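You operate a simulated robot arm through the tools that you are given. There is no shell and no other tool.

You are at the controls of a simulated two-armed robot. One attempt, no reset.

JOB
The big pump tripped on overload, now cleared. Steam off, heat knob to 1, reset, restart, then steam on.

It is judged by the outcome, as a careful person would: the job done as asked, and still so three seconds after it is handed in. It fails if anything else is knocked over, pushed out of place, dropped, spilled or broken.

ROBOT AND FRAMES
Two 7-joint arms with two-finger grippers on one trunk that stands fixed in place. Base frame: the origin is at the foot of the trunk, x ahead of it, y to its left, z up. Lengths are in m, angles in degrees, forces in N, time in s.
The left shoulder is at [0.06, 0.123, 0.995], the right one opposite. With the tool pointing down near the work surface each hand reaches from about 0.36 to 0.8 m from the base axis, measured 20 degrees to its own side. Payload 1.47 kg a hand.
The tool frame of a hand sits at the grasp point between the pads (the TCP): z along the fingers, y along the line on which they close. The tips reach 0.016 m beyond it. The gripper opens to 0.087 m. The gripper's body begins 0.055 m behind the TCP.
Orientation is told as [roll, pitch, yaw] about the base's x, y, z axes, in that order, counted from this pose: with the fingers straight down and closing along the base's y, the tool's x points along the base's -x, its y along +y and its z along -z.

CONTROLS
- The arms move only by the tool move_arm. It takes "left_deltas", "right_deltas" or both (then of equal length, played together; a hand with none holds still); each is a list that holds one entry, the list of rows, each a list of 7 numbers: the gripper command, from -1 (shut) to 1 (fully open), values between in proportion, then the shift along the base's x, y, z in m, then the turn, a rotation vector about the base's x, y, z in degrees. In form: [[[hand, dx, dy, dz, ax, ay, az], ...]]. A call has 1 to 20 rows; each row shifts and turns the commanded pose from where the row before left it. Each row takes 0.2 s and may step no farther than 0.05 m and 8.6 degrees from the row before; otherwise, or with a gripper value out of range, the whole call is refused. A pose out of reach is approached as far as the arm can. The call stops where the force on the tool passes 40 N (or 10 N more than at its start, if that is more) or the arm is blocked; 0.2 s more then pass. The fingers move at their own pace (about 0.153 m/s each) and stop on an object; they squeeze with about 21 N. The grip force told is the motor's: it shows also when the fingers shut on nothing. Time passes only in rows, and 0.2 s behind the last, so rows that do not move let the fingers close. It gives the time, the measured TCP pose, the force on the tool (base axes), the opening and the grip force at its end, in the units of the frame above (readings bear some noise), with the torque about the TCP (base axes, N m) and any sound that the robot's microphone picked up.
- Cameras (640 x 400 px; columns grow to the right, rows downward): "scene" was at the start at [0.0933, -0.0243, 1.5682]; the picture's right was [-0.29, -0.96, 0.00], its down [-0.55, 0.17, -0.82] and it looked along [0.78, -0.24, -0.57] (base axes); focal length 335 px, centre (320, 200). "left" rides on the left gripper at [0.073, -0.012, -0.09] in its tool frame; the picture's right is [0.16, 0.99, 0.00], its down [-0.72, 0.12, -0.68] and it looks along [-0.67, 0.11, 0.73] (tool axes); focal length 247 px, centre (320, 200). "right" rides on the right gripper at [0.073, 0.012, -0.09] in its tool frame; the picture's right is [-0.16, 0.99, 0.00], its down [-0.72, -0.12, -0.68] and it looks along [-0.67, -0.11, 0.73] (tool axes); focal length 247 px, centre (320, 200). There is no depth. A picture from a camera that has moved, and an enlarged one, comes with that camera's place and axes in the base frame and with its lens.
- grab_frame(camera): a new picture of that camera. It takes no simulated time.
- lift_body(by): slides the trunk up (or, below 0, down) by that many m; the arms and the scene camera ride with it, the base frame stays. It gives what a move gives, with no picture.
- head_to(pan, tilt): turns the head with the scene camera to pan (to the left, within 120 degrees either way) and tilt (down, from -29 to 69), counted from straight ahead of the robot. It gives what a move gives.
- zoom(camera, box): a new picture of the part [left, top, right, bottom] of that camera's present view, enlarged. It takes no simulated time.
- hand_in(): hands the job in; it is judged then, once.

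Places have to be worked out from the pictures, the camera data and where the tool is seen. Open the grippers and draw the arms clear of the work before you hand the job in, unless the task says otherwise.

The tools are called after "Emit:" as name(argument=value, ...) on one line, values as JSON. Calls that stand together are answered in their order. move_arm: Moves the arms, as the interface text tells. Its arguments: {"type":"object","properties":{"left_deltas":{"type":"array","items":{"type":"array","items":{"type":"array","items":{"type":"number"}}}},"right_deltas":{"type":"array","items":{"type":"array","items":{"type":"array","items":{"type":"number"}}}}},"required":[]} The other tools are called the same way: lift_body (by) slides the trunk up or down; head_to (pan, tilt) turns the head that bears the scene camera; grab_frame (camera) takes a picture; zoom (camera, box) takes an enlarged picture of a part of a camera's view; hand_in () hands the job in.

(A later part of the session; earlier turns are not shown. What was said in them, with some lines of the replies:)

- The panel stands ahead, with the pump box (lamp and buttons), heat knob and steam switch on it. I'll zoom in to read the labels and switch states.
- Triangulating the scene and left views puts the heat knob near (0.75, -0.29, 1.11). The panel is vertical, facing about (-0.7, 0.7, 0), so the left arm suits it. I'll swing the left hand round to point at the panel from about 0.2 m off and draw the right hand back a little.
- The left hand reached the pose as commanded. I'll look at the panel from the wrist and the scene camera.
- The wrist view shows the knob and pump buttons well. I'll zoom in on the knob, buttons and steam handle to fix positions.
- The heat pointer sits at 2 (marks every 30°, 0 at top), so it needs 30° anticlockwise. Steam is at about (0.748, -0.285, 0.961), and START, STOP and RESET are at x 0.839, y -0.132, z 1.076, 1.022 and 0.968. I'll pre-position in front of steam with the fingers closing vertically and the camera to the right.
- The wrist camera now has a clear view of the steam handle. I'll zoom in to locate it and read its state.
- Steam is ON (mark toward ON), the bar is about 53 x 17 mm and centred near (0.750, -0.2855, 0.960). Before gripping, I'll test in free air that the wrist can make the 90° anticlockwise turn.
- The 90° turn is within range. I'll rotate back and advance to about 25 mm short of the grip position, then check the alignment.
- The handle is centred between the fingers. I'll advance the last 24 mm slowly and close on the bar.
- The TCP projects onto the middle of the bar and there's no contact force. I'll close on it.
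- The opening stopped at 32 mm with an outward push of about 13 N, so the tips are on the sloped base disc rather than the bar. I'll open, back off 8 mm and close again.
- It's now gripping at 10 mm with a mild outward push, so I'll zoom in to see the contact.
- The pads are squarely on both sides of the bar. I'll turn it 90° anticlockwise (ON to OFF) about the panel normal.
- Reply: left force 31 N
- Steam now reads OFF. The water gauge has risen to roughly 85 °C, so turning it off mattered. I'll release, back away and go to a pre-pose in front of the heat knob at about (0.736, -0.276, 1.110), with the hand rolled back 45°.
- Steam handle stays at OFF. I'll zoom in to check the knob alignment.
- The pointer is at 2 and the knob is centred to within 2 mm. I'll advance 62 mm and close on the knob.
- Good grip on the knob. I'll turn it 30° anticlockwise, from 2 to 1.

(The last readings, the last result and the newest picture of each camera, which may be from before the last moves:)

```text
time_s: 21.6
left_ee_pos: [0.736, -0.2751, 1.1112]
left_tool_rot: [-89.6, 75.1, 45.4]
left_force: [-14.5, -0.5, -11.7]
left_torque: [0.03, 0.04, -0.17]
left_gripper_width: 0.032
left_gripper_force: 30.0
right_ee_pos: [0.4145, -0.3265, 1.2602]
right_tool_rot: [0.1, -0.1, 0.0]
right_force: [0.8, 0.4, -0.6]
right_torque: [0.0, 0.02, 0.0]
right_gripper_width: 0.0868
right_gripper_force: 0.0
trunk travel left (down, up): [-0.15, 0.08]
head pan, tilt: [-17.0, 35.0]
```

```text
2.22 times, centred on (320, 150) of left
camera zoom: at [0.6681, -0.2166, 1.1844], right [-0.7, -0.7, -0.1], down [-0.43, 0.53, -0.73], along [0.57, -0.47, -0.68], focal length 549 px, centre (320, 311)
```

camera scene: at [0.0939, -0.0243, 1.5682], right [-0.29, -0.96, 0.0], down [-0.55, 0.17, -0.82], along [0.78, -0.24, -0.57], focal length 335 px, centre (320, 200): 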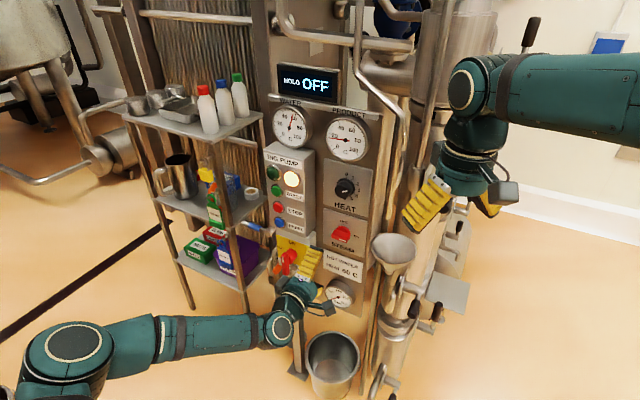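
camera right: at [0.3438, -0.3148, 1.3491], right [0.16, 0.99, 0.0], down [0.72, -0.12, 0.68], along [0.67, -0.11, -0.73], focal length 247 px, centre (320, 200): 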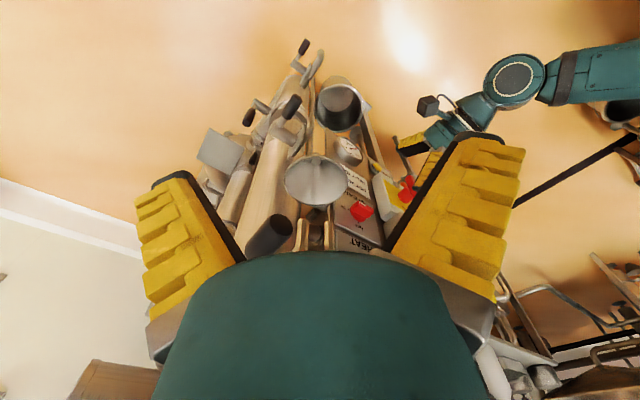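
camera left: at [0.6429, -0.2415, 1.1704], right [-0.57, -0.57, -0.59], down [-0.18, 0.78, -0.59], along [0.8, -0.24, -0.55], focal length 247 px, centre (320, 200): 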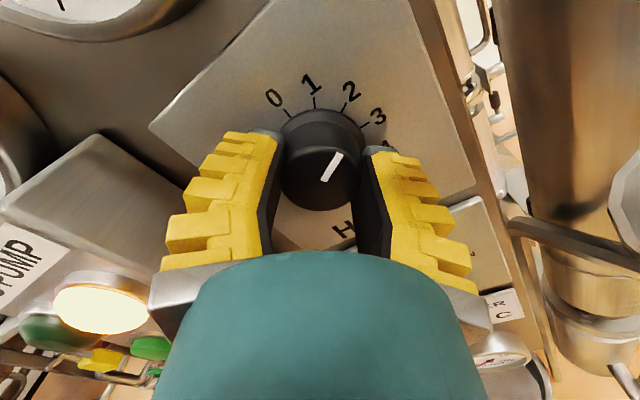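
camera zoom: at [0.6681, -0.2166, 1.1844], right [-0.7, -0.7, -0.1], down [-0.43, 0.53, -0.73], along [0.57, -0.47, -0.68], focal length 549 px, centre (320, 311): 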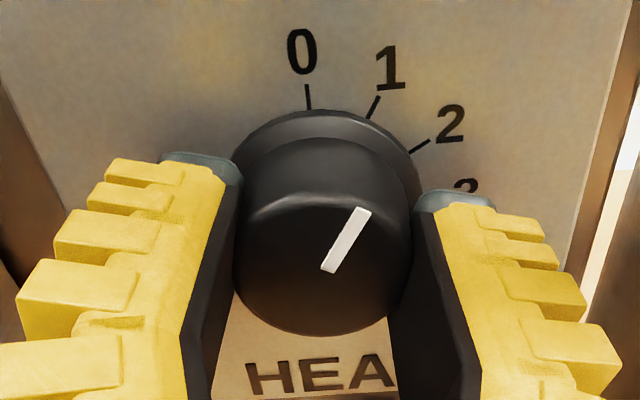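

The pointer now lies at about 31°, which is mark 1. I'll release, back straight off and check it.

Emit:
move_arm(left_deltas=[[[0.3, 0, 0, 0, 0, 0, 0], [0.3, 0, 0, 0, 0, 0, 0], [0.3, -0.0101, 0.0101, 0, 0, 0, 0], [0.3, -0.0101, 0.0101, 0, 0, 0, 0], [0.3, -0.0101, 0.0101, 0, 0, 0, 0], [0.3, -0.0101, 0.0101, 0, 0, 0, 0], [0.3, -0.0101, 0.0101, 0, 0, 0, 0], [0.3, -0.0101, 0.0101, 0, 0, 0, 0], [0.3, -0.0101, 0.0101, 0, 0, 0, 0]]])

Emit:
grab_frame(camera="left")

Emit:
zoom(camera="left", box=[240, 20, 400, 140])

Emit:
zoom(camera="scene", box=[260, 60, 420, 270])

```text
time_s: 23.6
left_ee_pos: [0.6663, -0.2041, 1.1125]
left_tool_rot: [-89.9, 75.1, 45.1]
left_force: [0.5, 0.7, -0.2]
left_torque: [-0.01, -0.02, 0.0]
left_gripper_width: 0.0614
left_gripper_force: 3.8
right_ee_pos: [0.4143, -0.3268, 1.261]
right_tool_rot: [0.0, 0.1, 0.0]
right_force: [-0.3, -0.6, 0.2]
right_torque: [-0.03, -0.01, -0.02]
right_gripper_width: 0.0873
right_gripper_force: 0.1
trunk travel left (down, up): [-0.15, 0.08]
head pan, tilt: [-17.0, 35.0]
```

```text
taken
camera left: at [0.5981, -0.1456, 1.1848], right [-0.7, -0.7, -0.1], down [-0.43, 0.53, -0.73], along [0.57, -0.47, -0.68], focal length 247 px, centre (320, 200)
```

left: 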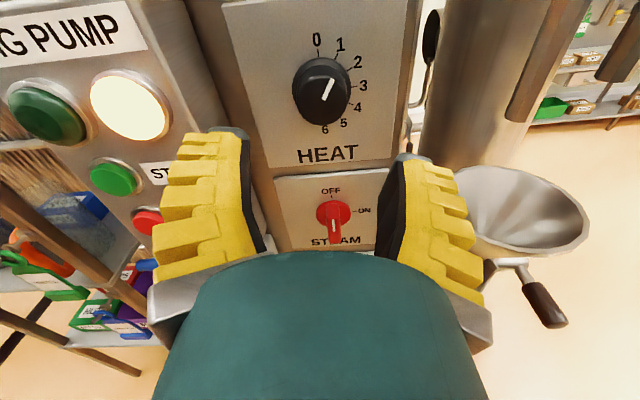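

```text
3.33 times, centred on (320, 80) of left
camera zoom: at [0.5981, -0.1456, 1.1848], right [-0.7, -0.7, -0.1], down [-0.43, 0.53, -0.73], along [0.57, -0.47, -0.68], focal length 823 px, centre (320, 600)
```

zoom: 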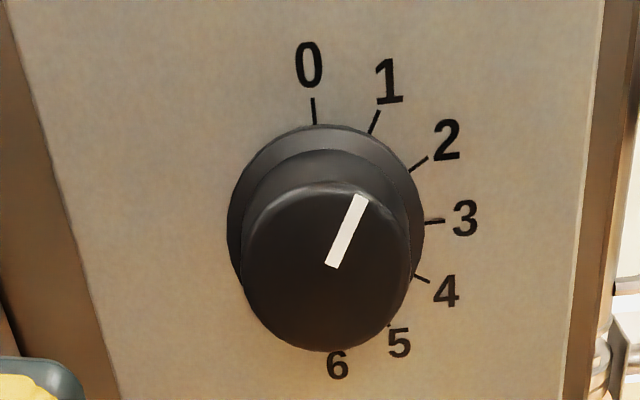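

```text
1.90 times, centred on (340, 165) of scene
camera zoom: at [0.0931, -0.024, 1.5682], right [-0.29, -0.96, 0.0], down [-0.55, 0.17, -0.82], along [0.78, -0.24, -0.57], focal length 638 px, centre (282, 267)
```

zoom: 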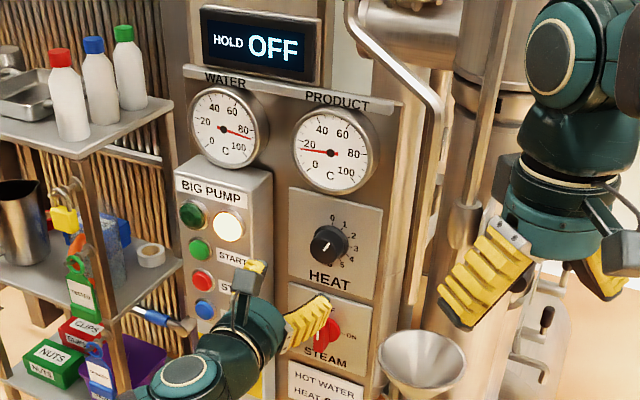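

The heat mark is parallel to tick 1 and steam is at OFF. I'll close the fingers and move to about 50 mm in front of RESET.

Emit:
move_arm(left_deltas=[[[-1, 0.0217, 0.0202, -0.0241, 0, 0, 0], [-1, 0.0217, 0.0202, -0.0241, 0, 0, 0], [-1, 0.0217, 0.0202, -0.0241, 0, 0, 0], [-1, 0.0217, 0.0202, -0.0241, 0, 0, 0], [-1, 0.0217, 0.0202, -0.0241, 0, 0, 0], [-1, 0.0217, 0.0202, -0.0241, 0, 0, 0]]])

Emit:
grab_frame(camera="left")

Emit:
zoom(camera="scene", box=[220, 140, 380, 270])

```text
time_s: 25.0
left_ee_pos: [0.7967, -0.0831, 0.9672]
left_tool_rot: [-90.0, 75.2, 45.1]
left_force: [-0.2, 0.3, 0.0]
left_torque: [0.0, 0.0, -0.02]
left_gripper_width: 0.0002
left_gripper_force: 20.9
right_ee_pos: [0.4154, -0.3273, 1.2596]
right_tool_rot: [0.0, 0.0, 0.1]
right_force: [-0.7, -0.9, -0.5]
right_torque: [0.01, -0.02, -0.02]
right_gripper_width: 0.0869
right_gripper_force: 0.0
trunk travel left (down, up): [-0.15, 0.08]
head pan, tilt: [-17.0, 35.0]
```

```text
taken
camera left: at [0.7289, -0.025, 1.0406], right [-0.7, -0.7, -0.1], down [-0.43, 0.53, -0.73], along [0.57, -0.47, -0.68], focal length 247 px, centre (320, 200)
```

left: 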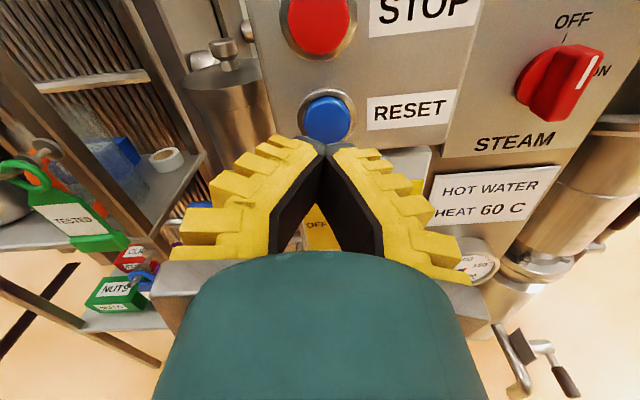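

```text
3.08 times, centred on (300, 205) of scene
camera zoom: at [0.0938, -0.0243, 1.5682], right [-0.29, -0.96, 0.0], down [-0.55, 0.17, -0.82], along [0.78, -0.24, -0.57], focal length 1031 px, centre (382, 185)
```

zoom: 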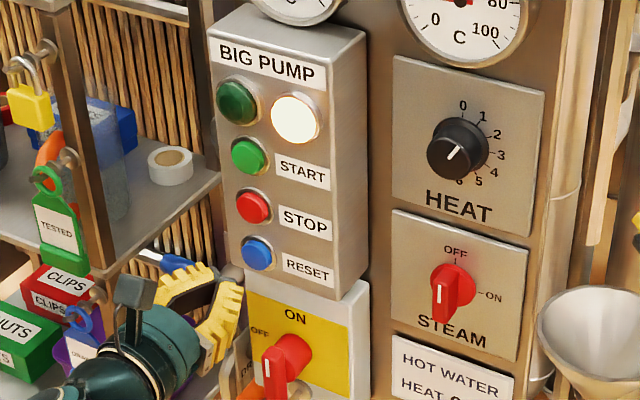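

RESET triangulates to (0.841, -0.133, 0.9685). I'll shift 4 mm to the right, advance and press gently.

Emit:
move_arm(left_deltas=[[[-1, -0.0026, -0.0026, 0.001, 0, 0, 0], [-1, 0.0085, -0.0085, 0, 0, 0, 0], [-1, 0.0085, -0.0085, 0, 0, 0, 0], [-1, 0.0085, -0.0085, 0, 0, 0, 0], [-1, 0.0071, -0.0071, 0, 0, 0, 0], [-1, 0.0021, -0.0021, 0, 0, 0, 0], [-1, 0.0021, -0.0021, 0, 0, 0, 0], [-1, 0.0021, -0.0021, 0, 0, 0, 0]]])

Emit:
grab_frame(camera="left")

Emit:
zoom(camera="scene", box=[240, 140, 340, 240])

```text
time_s: 26.8
left_ee_pos: [0.832, -0.1225, 0.9677]
left_tool_rot: [-90.1, 75.0, 45.0]
left_force: [-21.6, 15.7, -2.3]
left_torque: [0.06, 0.06, -0.07]
left_gripper_width: 0.0059
left_gripper_force: 29.1
right_ee_pos: [0.4125, -0.3258, 1.2606]
right_tool_rot: [0.0, -0.1, 0.1]
right_force: [0.4, -0.9, 0.0]
right_torque: [0.0, -0.02, 0.02]
right_gripper_width: 0.087
right_gripper_force: 0.1
trunk travel left (down, up): [-0.15, 0.08]
head pan, tilt: [-17.0, 35.0]
heard: click
```

```text
taken
camera left: at [0.764, -0.0633, 1.0417], right [-0.7, -0.71, -0.1], down [-0.43, 0.53, -0.73], along [0.57, -0.47, -0.68], focal length 247 px, centre (320, 200)
```

left: 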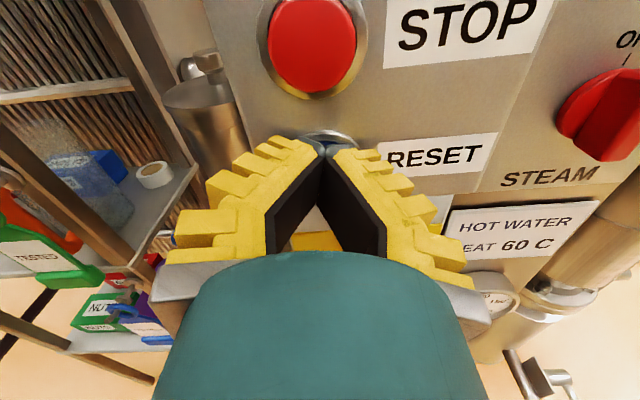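

```text
4.00 times, centred on (290, 190) of scene
camera zoom: at [0.0907, -0.0223, 1.5684], right [-0.29, -0.96, 0.0], down [-0.55, 0.17, -0.82], along [0.78, -0.24, -0.57], focal length 1341 px, centre (440, 240)
```

zoom: 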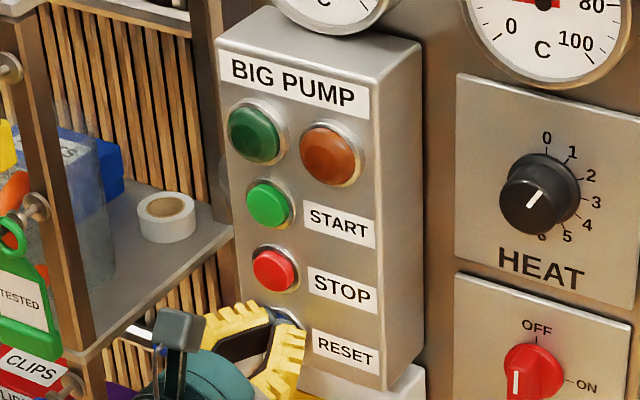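

A click was heard and the trip lamp went out. I'll back off 45 mm and rise 108 mm to stand in front of START.

Emit:
move_arm(left_deltas=[[[-1, -0.0106, 0.0106, 0, 0, 0, 0], [-1, -0.0106, 0.0106, 0, 0, 0, 0], [-1, -0.0106, 0.0106, 0, 0, 0, 0], [-1, 0, 0, 0.027, 0, 0, 0], [-1, 0, 0, 0.027, 0, 0, 0], [-1, 0, 0, 0.027, 0, 0, 0], [-1, 0, 0, 0.027, 0, 0, 0]]])

Emit:
grab_frame(camera="left")

Emit:
zoom(camera="scene", box=[220, 110, 380, 240])

```text
time_s: 28.4
left_ee_pos: [0.7983, -0.0932, 1.0761]
left_tool_rot: [-89.7, 75.1, 45.3]
left_force: [-1.1, -0.5, -0.3]
left_torque: [-0.02, 0.0, 0.01]
left_gripper_width: 0.0
left_gripper_force: 28.0
right_ee_pos: [0.4156, -0.3276, 1.2599]
right_tool_rot: [0.0, 0.1, -0.1]
right_force: [-1.2, 0.4, -0.2]
right_torque: [0.02, -0.01, -0.03]
right_gripper_width: 0.0869
right_gripper_force: 0.1
trunk travel left (down, up): [-0.15, 0.08]
head pan, tilt: [-17.0, 35.0]
```

```text
taken
camera left: at [0.7313, -0.0341, 1.1495], right [-0.7, -0.7, -0.1], down [-0.43, 0.53, -0.73], along [0.57, -0.47, -0.68], focal length 247 px, centre (320, 200)
```

left: 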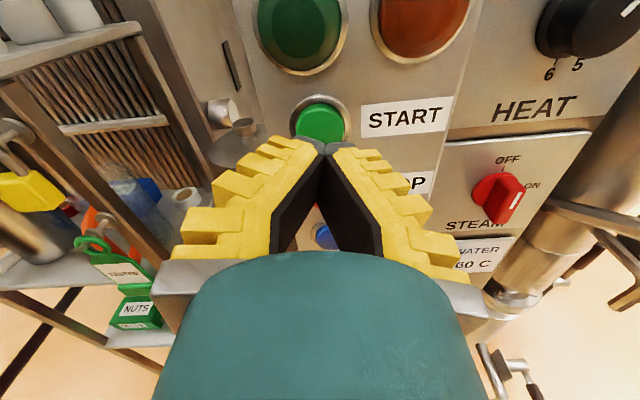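

```text
3.08 times, centred on (300, 175) of scene
camera zoom: at [0.093, -0.0243, 1.5682], right [-0.29, -0.96, 0.0], down [-0.55, 0.17, -0.82], along [0.78, -0.24, -0.57], focal length 1031 px, centre (382, 277)
```

zoom: 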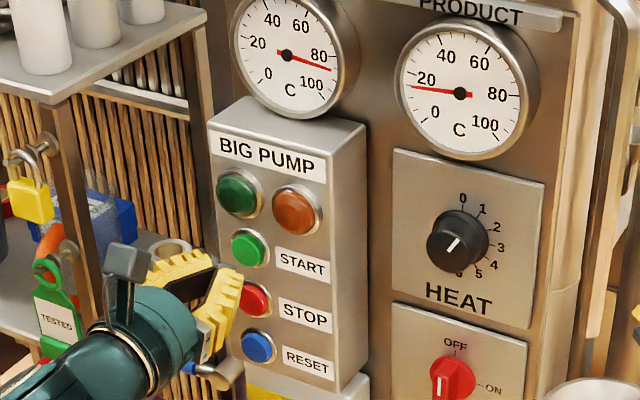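

The trip lamp stays off after release and START is right in front of the fingertips. I'll nudge up 2 mm and press START to the same depth.

Emit:
move_arm(left_deltas=[[[-1, 0.0106, -0.0106, 0.002, 0, 0, 0], [-1, 0.0106, -0.0106, 0, 0, 0, 0], [-1, 0.0056, -0.0056, 0, 0, 0, 0], [-1, 0.0021, -0.0021, 0, 0, 0, 0], [-1, 0.0021, -0.0021, 0, 0, 0, 0], [-1, 0.0021, -0.0021, 0, 0, 0, 0]]])

Emit:
zoom(camera="scene", box=[220, 60, 380, 240])

Emit:
grab_frame(camera="left")

```text
time_s: 29.8
left_ee_pos: [0.8319, -0.1223, 1.0787]
left_tool_rot: [-90.1, 75.1, 45.0]
left_force: [-24.5, 18.2, -7.0]
left_torque: [0.01, 0.14, -0.09]
left_gripper_width: 0.0061
left_gripper_force: 28.5
right_ee_pos: [0.4133, -0.3249, 1.2607]
right_tool_rot: [0.0, -0.1, 0.1]
right_force: [-0.2, -0.4, 0.4]
right_torque: [0.0, -0.04, 0.02]
right_gripper_width: 0.0867
right_gripper_force: 0.0
trunk travel left (down, up): [-0.15, 0.08]
head pan, tilt: [-17.0, 35.0]
heard: click
```

```text
2.22 times, centred on (300, 150) of scene
camera zoom: at [0.0904, -0.0218, 1.5684], right [-0.29, -0.96, 0.0], down [-0.55, 0.17, -0.82], along [0.78, -0.24, -0.57], focal length 745 px, centre (364, 311)
```

zoom: 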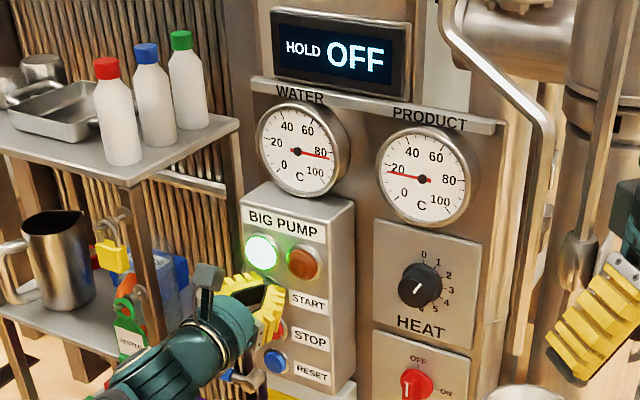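

```text
taken
camera left: at [0.7642, -0.0641, 1.1516], right [-0.7, -0.71, -0.1], down [-0.43, 0.53, -0.73], along [0.57, -0.47, -0.68], focal length 247 px, centre (320, 200)
```

left: 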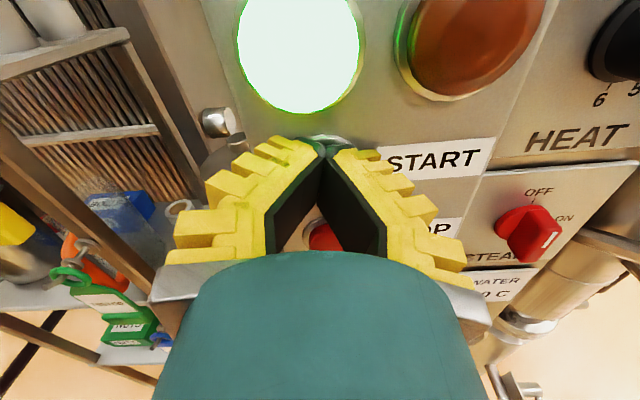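

A click was heard and the green run lamp is on, so the pump has restarted. I'll back off and move to a pre-pose in front of the steam handle with the fingers straddling its vertical bar.

Emit:
move_arm(left_deltas=[[[-1, -0.0106, 0.0106, 0, 0, 0, 0], [-1, -0.0106, 0.0106, 0, 0, 0, 0], [-1, -0.0106, 0.0106, 0, 0, 0, 0], [-1, -0.0106, 0.0106, 0, 0, 0, 0], [-1, -0.0106, 0.0106, 0, 0, 0, 0], [0.2, -0.0161, -0.025, -0.0197, -1.768, 1.768, 0], [0.2, -0.0161, -0.025, -0.0197, -1.768, 1.768, 0], [0.2, -0.0161, -0.025, -0.0197, -1.768, 1.768, 0], [0.2, -0.0161, -0.025, -0.0197, -1.768, 1.768, 0], [0.2, -0.0161, -0.025, -0.0197, -1.768, 1.768, 0], [0.2, -0.0161, -0.025, -0.0197, -1.768, 1.768, 0]]])

Emit:
grab_frame(camera="left")

Emit:
zoom(camera="scene", box=[240, 60, 400, 260])

Emit:
zoom(camera="left", box=[240, 20, 400, 140])

```text
time_s: 32.2
left_ee_pos: [0.6845, -0.2244, 0.9585]
left_tool_rot: [65.5, 89.8, -159.3]
left_force: [0.2, -0.3, 0.3]
left_torque: [0.01, 0.04, 0.05]
left_gripper_width: 0.0575
left_gripper_force: 3.8
right_ee_pos: [0.4161, -0.3277, 1.2583]
right_tool_rot: [0.0, 0.0, 0.0]
right_force: [-0.4, 1.7, 0.0]
right_torque: [-0.01, 0.01, -0.01]
right_gripper_width: 0.0871
right_gripper_force: 0.0
trunk travel left (down, up): [-0.15, 0.08]
head pan, tilt: [-17.0, 35.0]
```

```text
taken
camera left: at [0.6298, -0.1517, 1.032], right [-0.7, -0.7, 0.16], down [-0.56, 0.4, -0.72], along [0.44, -0.59, -0.67], focal length 247 px, centre (320, 200)
```

left: 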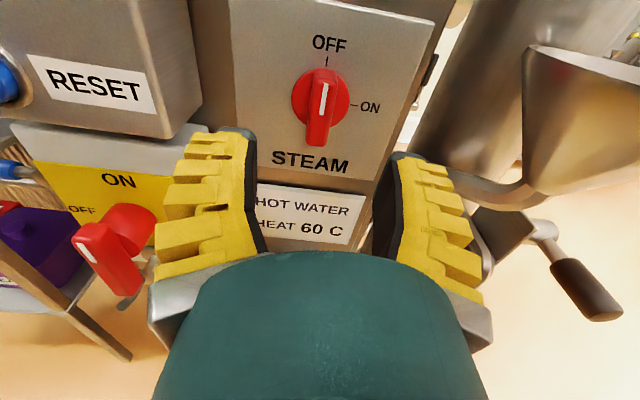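

```text
2.00 times, centred on (320, 160) of scene
camera zoom: at [0.0933, -0.0246, 1.5682], right [-0.29, -0.96, 0.0], down [-0.55, 0.17, -0.82], along [0.78, -0.24, -0.57], focal length 670 px, centre (320, 280)
```

zoom: 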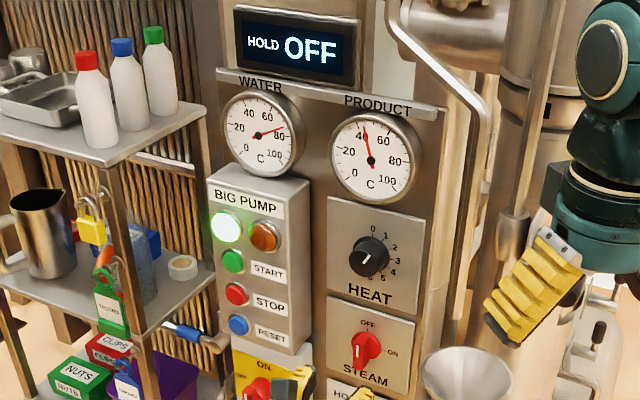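

```text
3.33 times, centred on (320, 80) of left
camera zoom: at [0.6298, -0.1517, 1.032], right [-0.7, -0.7, 0.16], down [-0.56, 0.4, -0.72], along [0.44, -0.59, -0.67], focal length 823 px, centre (320, 600)
```

zoom: 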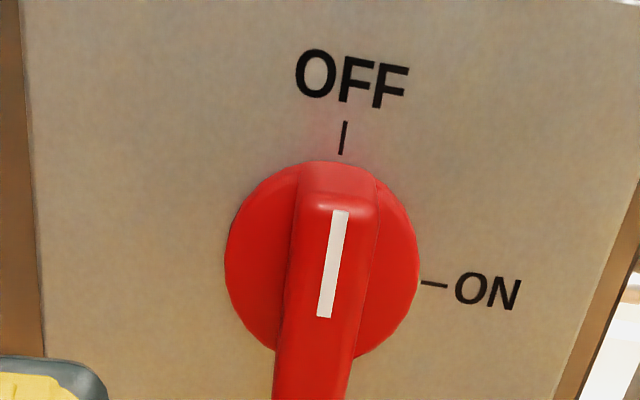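

The pump is circulating (water about 75 °C, product rising). Heat is at 1 and steam at OFF. The bar is in line, so I'll advance 77 mm and grip it.

Emit:
move_arm(left_deltas=[[[0.2, 0.0109, -0.0109, 0.0003, 0, 0, 0], [0.2, 0.0109, -0.0109, 0.0003, 0, 0, 0], [0.2, 0.0109, -0.0109, 0.0003, 0, 0, 0], [0.2, 0.0109, -0.0109, 0.0003, 0, 0, 0], [0.2, 0.0109, -0.0109, 0.0003, 0, 0, 0], [0.2, 0, 0, 0, 0, 0, 0], [-1, 0, 0, 0, 0, 0, 0], [-1, 0, 0, 0, 0, 0, 0], [-1, 0, 0, 0, 0, 0, 0]]])

Emit:
grab_frame(camera="left")

```text
time_s: 34.2
left_ee_pos: [0.737, -0.277, 0.9618]
left_tool_rot: [66.6, 89.8, -158.3]
left_force: [-10.1, 5.6, -1.8]
left_torque: [0.04, 0.0, -0.01]
left_gripper_width: 0.0112
left_gripper_force: 29.8
right_ee_pos: [0.4148, -0.3263, 1.2604]
right_tool_rot: [0.0, 0.0, 0.0]
right_force: [-0.3, 0.1, -0.6]
right_torque: [0.0, 0.01, 0.03]
right_gripper_width: 0.087
right_gripper_force: 0.2
trunk travel left (down, up): [-0.15, 0.08]
head pan, tilt: [-17.0, 35.0]
```

```text
taken
camera left: at [0.6831, -0.2047, 1.0345], right [-0.7, -0.7, 0.16], down [-0.56, 0.4, -0.72], along [0.44, -0.59, -0.67], focal length 247 px, centre (320, 200)
```

left: 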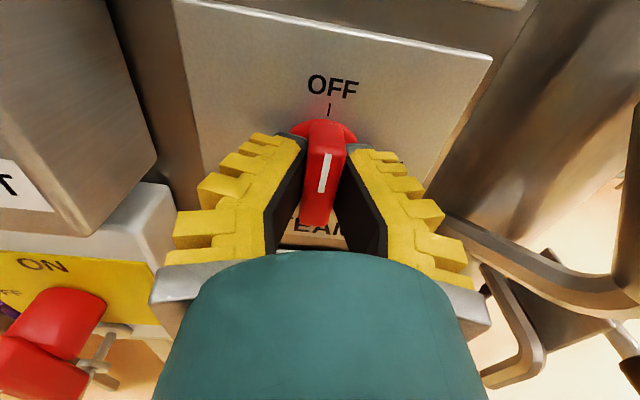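

The bar is gripped as before (11 mm). I'll turn it 90° clockwise to ON.

Emit:
move_arm(left_deltas=[[[-1, 0, 0, 0, 5.785, -5.785, 0], [-1, 0, 0, 0, 5.785, -5.785, 0], [-1, 0, 0, 0, 5.785, -5.785, 0], [-1, 0, 0, 0, 5.785, -5.785, 0], [-1, 0, 0, 0, 5.785, -5.785, 0], [-1, 0, 0, 0, 5.785, -5.785, 0], [-1, 0, 0, 0, 5.785, -5.785, 0], [-1, 0, 0, 0, 5.785, -5.785, 0], [-1, 0, 0, 0, 5.785, -5.785, 0], [-1, 0, 0, 0, 5.785, -5.785, 0], [-1, 0, 0, 0, 5.785, -5.785, 0], [-1, 0, 0, 0, 0, 0, 0]]])

Emit:
grab_frame(camera="left")

Emit:
zoom(camera="scene", box=[240, 60, 400, 260])

```text
time_s: 36.8
left_ee_pos: [0.7373, -0.2787, 0.9619]
left_tool_rot: [-89.9, -0.2, 44.9]
left_force: [-22.0, -1.8, -5.6]
left_torque: [0.01, 0.09, -0.4]
left_gripper_width: 0.0126
left_gripper_force: 29.7
right_ee_pos: [0.415, -0.3268, 1.2598]
right_tool_rot: [0.0, -0.1, 0.0]
right_force: [0.4, 0.0, 0.4]
right_torque: [-0.03, 0.01, 0.0]
right_gripper_width: 0.0868
right_gripper_force: 0.1
trunk travel left (down, up): [-0.15, 0.08]
head pan, tilt: [-17.0, 35.0]
```

```text
taken
camera left: at [0.6234, -0.2653, 0.9724], right [-0.11, -0.11, -0.99], down [0.03, 0.99, -0.11], along [0.99, -0.04, -0.1], focal length 247 px, centre (320, 200)
```

left: 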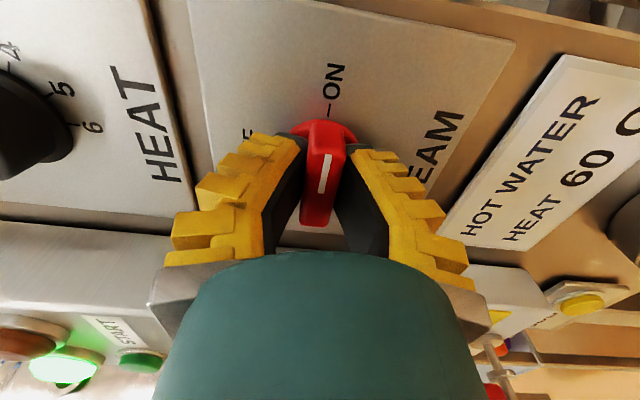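

```text
2.00 times, centred on (320, 160) of scene
camera zoom: at [0.0912, -0.0246, 1.5683], right [-0.29, -0.96, 0.0], down [-0.55, 0.17, -0.82], along [0.78, -0.24, -0.57], focal length 670 px, centre (320, 280)
```

zoom: 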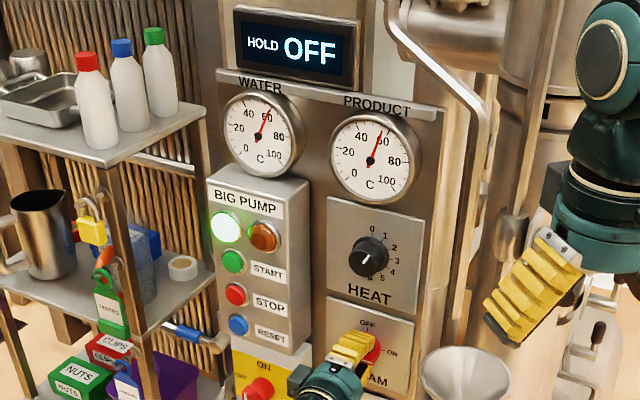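

Steam points to ON, and the water is down to about 60 °C. I'll release and back the hand straight off, opening the fingers fully once clear.

Emit:
move_arm(left_deltas=[[[0, 0, 0, 0, 0, 0, 0], [0, 0, 0, 0, 0, 0, 0], [0, -0.0106, 0.0106, 0, 0, 0, 0], [0, -0.0106, 0.0106, 0, 0, 0, 0], [0, -0.0106, 0.0106, 0, 0, 0, 0], [0, -0.0106, 0.0106, 0, 0, 0, 0], [0, -0.0106, 0.0106, 0, 0, 0, 0], [0, -0.0106, 0.0106, 0, 0, 0, 0], [0, -0.0106, 0.0106, 0, 0, 0, 0], [0.5, -0.0141, 0.0141, 0, 0, 0, 0], [1, -0.0141, 0.0141, 0, 0, 0, 0], [1, -0.0141, 0.0141, 0, 0, 0, 0]]])

Emit:
grab_frame(camera="left")

Emit:
grab_frame(camera="scene")

Emit:
zoom(camera="scene", box=[260, 60, 400, 260])

```text
time_s: 39.4
left_ee_pos: [0.6218, -0.1595, 0.9608]
left_tool_rot: [-90.1, 0.0, 45.0]
left_force: [0.6, -0.2, 0.7]
left_torque: [0.0, -0.04, -0.01]
left_gripper_width: 0.087
left_gripper_force: 0.1
right_ee_pos: [0.4148, -0.3262, 1.2598]
right_tool_rot: [0.0, 0.0, 0.0]
right_force: [0.5, -0.8, -0.1]
right_torque: [-0.01, -0.02, 0.02]
right_gripper_width: 0.0869
right_gripper_force: 0.1
trunk travel left (down, up): [-0.15, 0.08]
head pan, tilt: [-17.0, 35.0]
```

```text
taken
camera left: at [0.5077, -0.1465, 0.9724], right [-0.11, -0.11, -0.99], down [0.03, 0.99, -0.12], along [0.99, -0.04, -0.11], focal length 247 px, centre (320, 200)
```

left: 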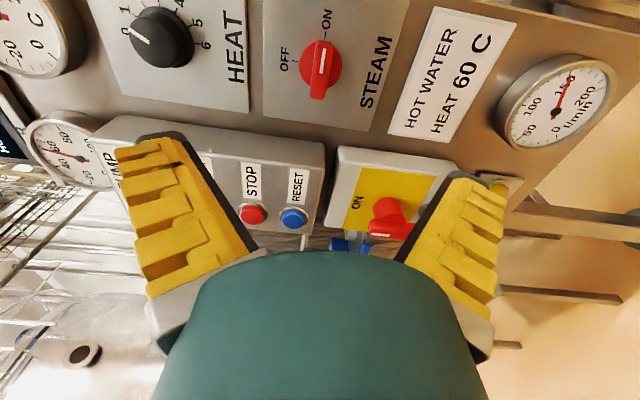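

```text
taken
camera scene: at [0.0931, -0.0239, 1.5683], right [-0.29, -0.96, 0.0], down [-0.55, 0.17, -0.82], along [0.78, -0.24, -0.57], focal length 335 px, centre (320, 200)
```

scene: 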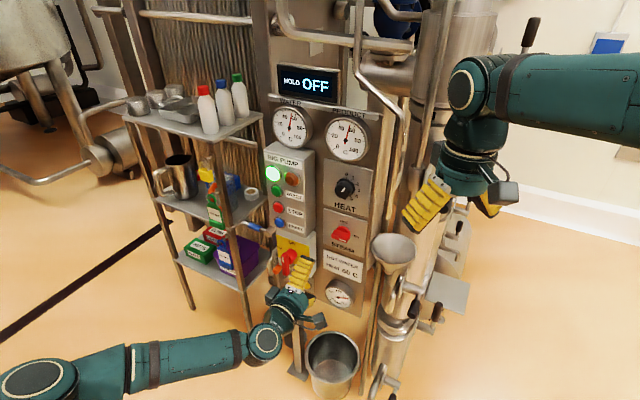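

```text
2.00 times, centred on (330, 160) of scene
camera zoom: at [0.0931, -0.0239, 1.5683], right [-0.29, -0.96, 0.0], down [-0.55, 0.17, -0.82], along [0.78, -0.24, -0.57], focal length 670 px, centre (300, 280)
```

zoom: 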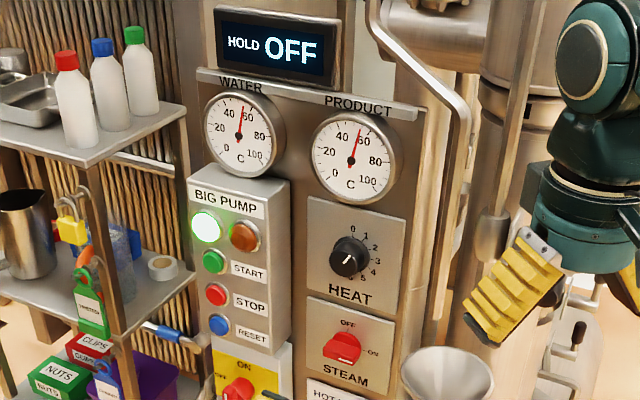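

The lamp is green, flow is about 150 l/min, and steam is ON. I'll verify the handle and heat marks close up and draw the left arm further back.

Emit:
zoom(camera="left", box=[240, 0, 400, 110])

Emit:
zoom(camera="left", box=[80, 0, 240, 100])

Emit:
move_arm(left_deltas=[[[1, -0.015, 0.02, 0.0, 0, 0, 0], [1, -0.015, 0.02, 0.0, 0, 0, 0], [1, -0.015, 0.02, 0.0, 0, 0, 0], [1, -0.015, 0.02, 0.0, 0, 0, 0], [1, -0.015, 0.02, 0.0, 0, 0, 0], [1, -0.015, 0.02, 0.0, 0, 0, 0], [1, 0, 0, 0, 0, 0, 0], [1, 0, 0, 0, 0, 0, 0], [1, 0, 0, 0, 0, 0, 0], [1, 0, 0, 0, 0, 0, 0], [1, 0, 0, 0, 0, 0, 0], [1, 0, 0, 0, 0, 0, 0], [1, 0, 0, 0, 0, 0, 0], [1, 0, 0, 0, 0, 0, 0]]])

Emit:
zoom(camera="scene", box=[260, 60, 400, 260])

Emit:
grab_frame(camera="left")

```text
3.64 times, centred on (320, 55) of left
camera zoom: at [0.5077, -0.1465, 0.9724], right [-0.11, -0.11, -0.99], down [0.03, 0.99, -0.12], along [0.99, -0.04, -0.11], focal length 898 px, centre (320, 727)
```

zoom: 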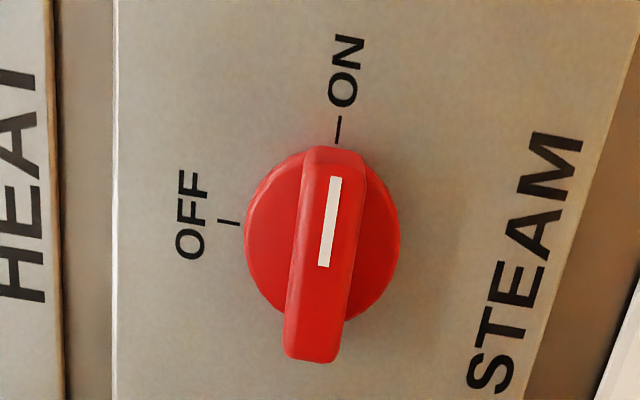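

```text
4.00 times, centred on (160, 50) of left
camera zoom: at [0.5077, -0.1465, 0.9724], right [-0.11, -0.11, -0.99], down [0.03, 0.99, -0.12], along [0.99, -0.04, -0.11], focal length 988 px, centre (960, 800)
```

zoom: 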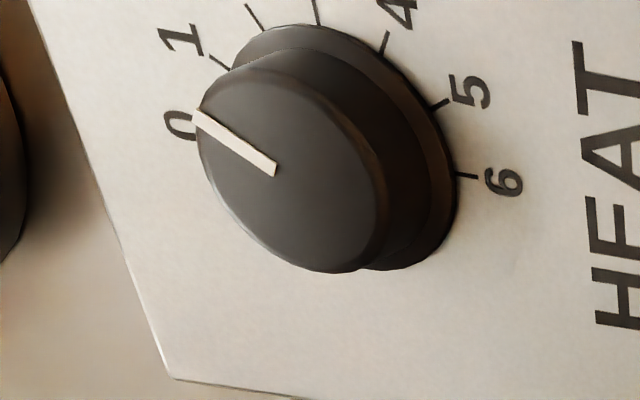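

```text
time_s: 42.4
left_ee_pos: [0.5328, -0.04, 0.9599]
left_tool_rot: [-90.1, 0.1, 45.1]
left_force: [0.0, -0.4, 0.5]
left_torque: [-0.01, 0.01, 0.0]
left_gripper_width: 0.0868
left_gripper_force: 0.0
right_ee_pos: [0.4142, -0.3255, 1.2599]
right_tool_rot: [0.0, 0.0, 0.1]
right_force: [-0.2, -0.6, 0.2]
right_torque: [0.0, 0.01, -0.02]
right_gripper_width: 0.0873
right_gripper_force: 0.1
trunk travel left (down, up): [-0.15, 0.08]
head pan, tilt: [-17.0, 35.0]
```

```text
2.00 times, centred on (330, 160) of scene
camera zoom: at [0.0933, -0.0242, 1.5682], right [-0.29, -0.96, 0.0], down [-0.55, 0.17, -0.82], along [0.78, -0.24, -0.57], focal length 670 px, centre (300, 280)
```

zoom: 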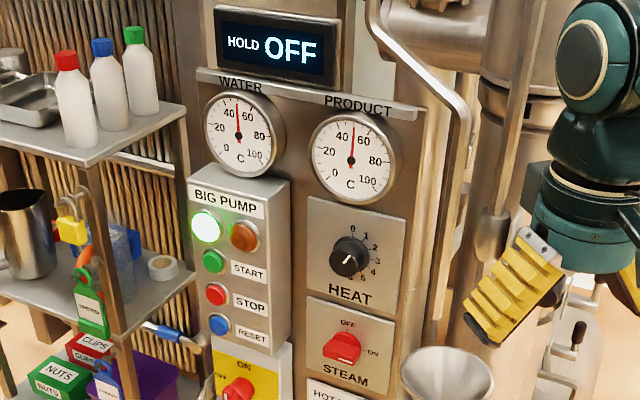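

```text
taken
camera left: at [0.4191, -0.0274, 0.9719], right [-0.11, -0.11, -0.99], down [0.03, 0.99, -0.12], along [0.99, -0.04, -0.11], focal length 247 px, centre (320, 200)
```

left: 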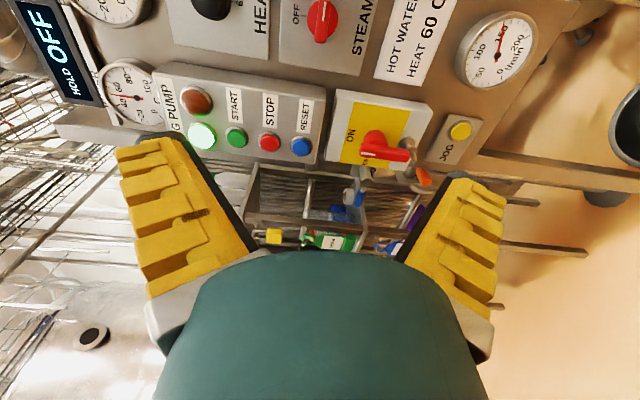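

The pump has kept running with the green lamp on, and the trip lamp is off. Heat is at 1, steam is ON, water is about 50 °C, and nothing has been disturbed. Both hands are open and clear, so I'm handing in.

Emit:
hand_in()

```text
The job is handed in.
```

The big pump is running again and the steam is back on, done in the order you asked:

1. **Steam off:** I turned the handle to OFF. The water gauge had climbed to about 85 °C by then.
2. **Heat knob:** I turned it from 2 to 1.
3. **Reset:** I pressed RESET and heard a click. The trip lamp went out and stayed out.
4. **Restart:** I pressed START and heard a click. The green run lamp came on, with flow at about 150 l/min.
5. **Steam on:** I turned the handle back to ON.

When I handed in, the water had cooled to about 50 °C. The sign on the panel reads "HOT WATER HEAT 60 C". I saw nothing else on or around the panel moved or spilled, and both hands are open and clear of it.
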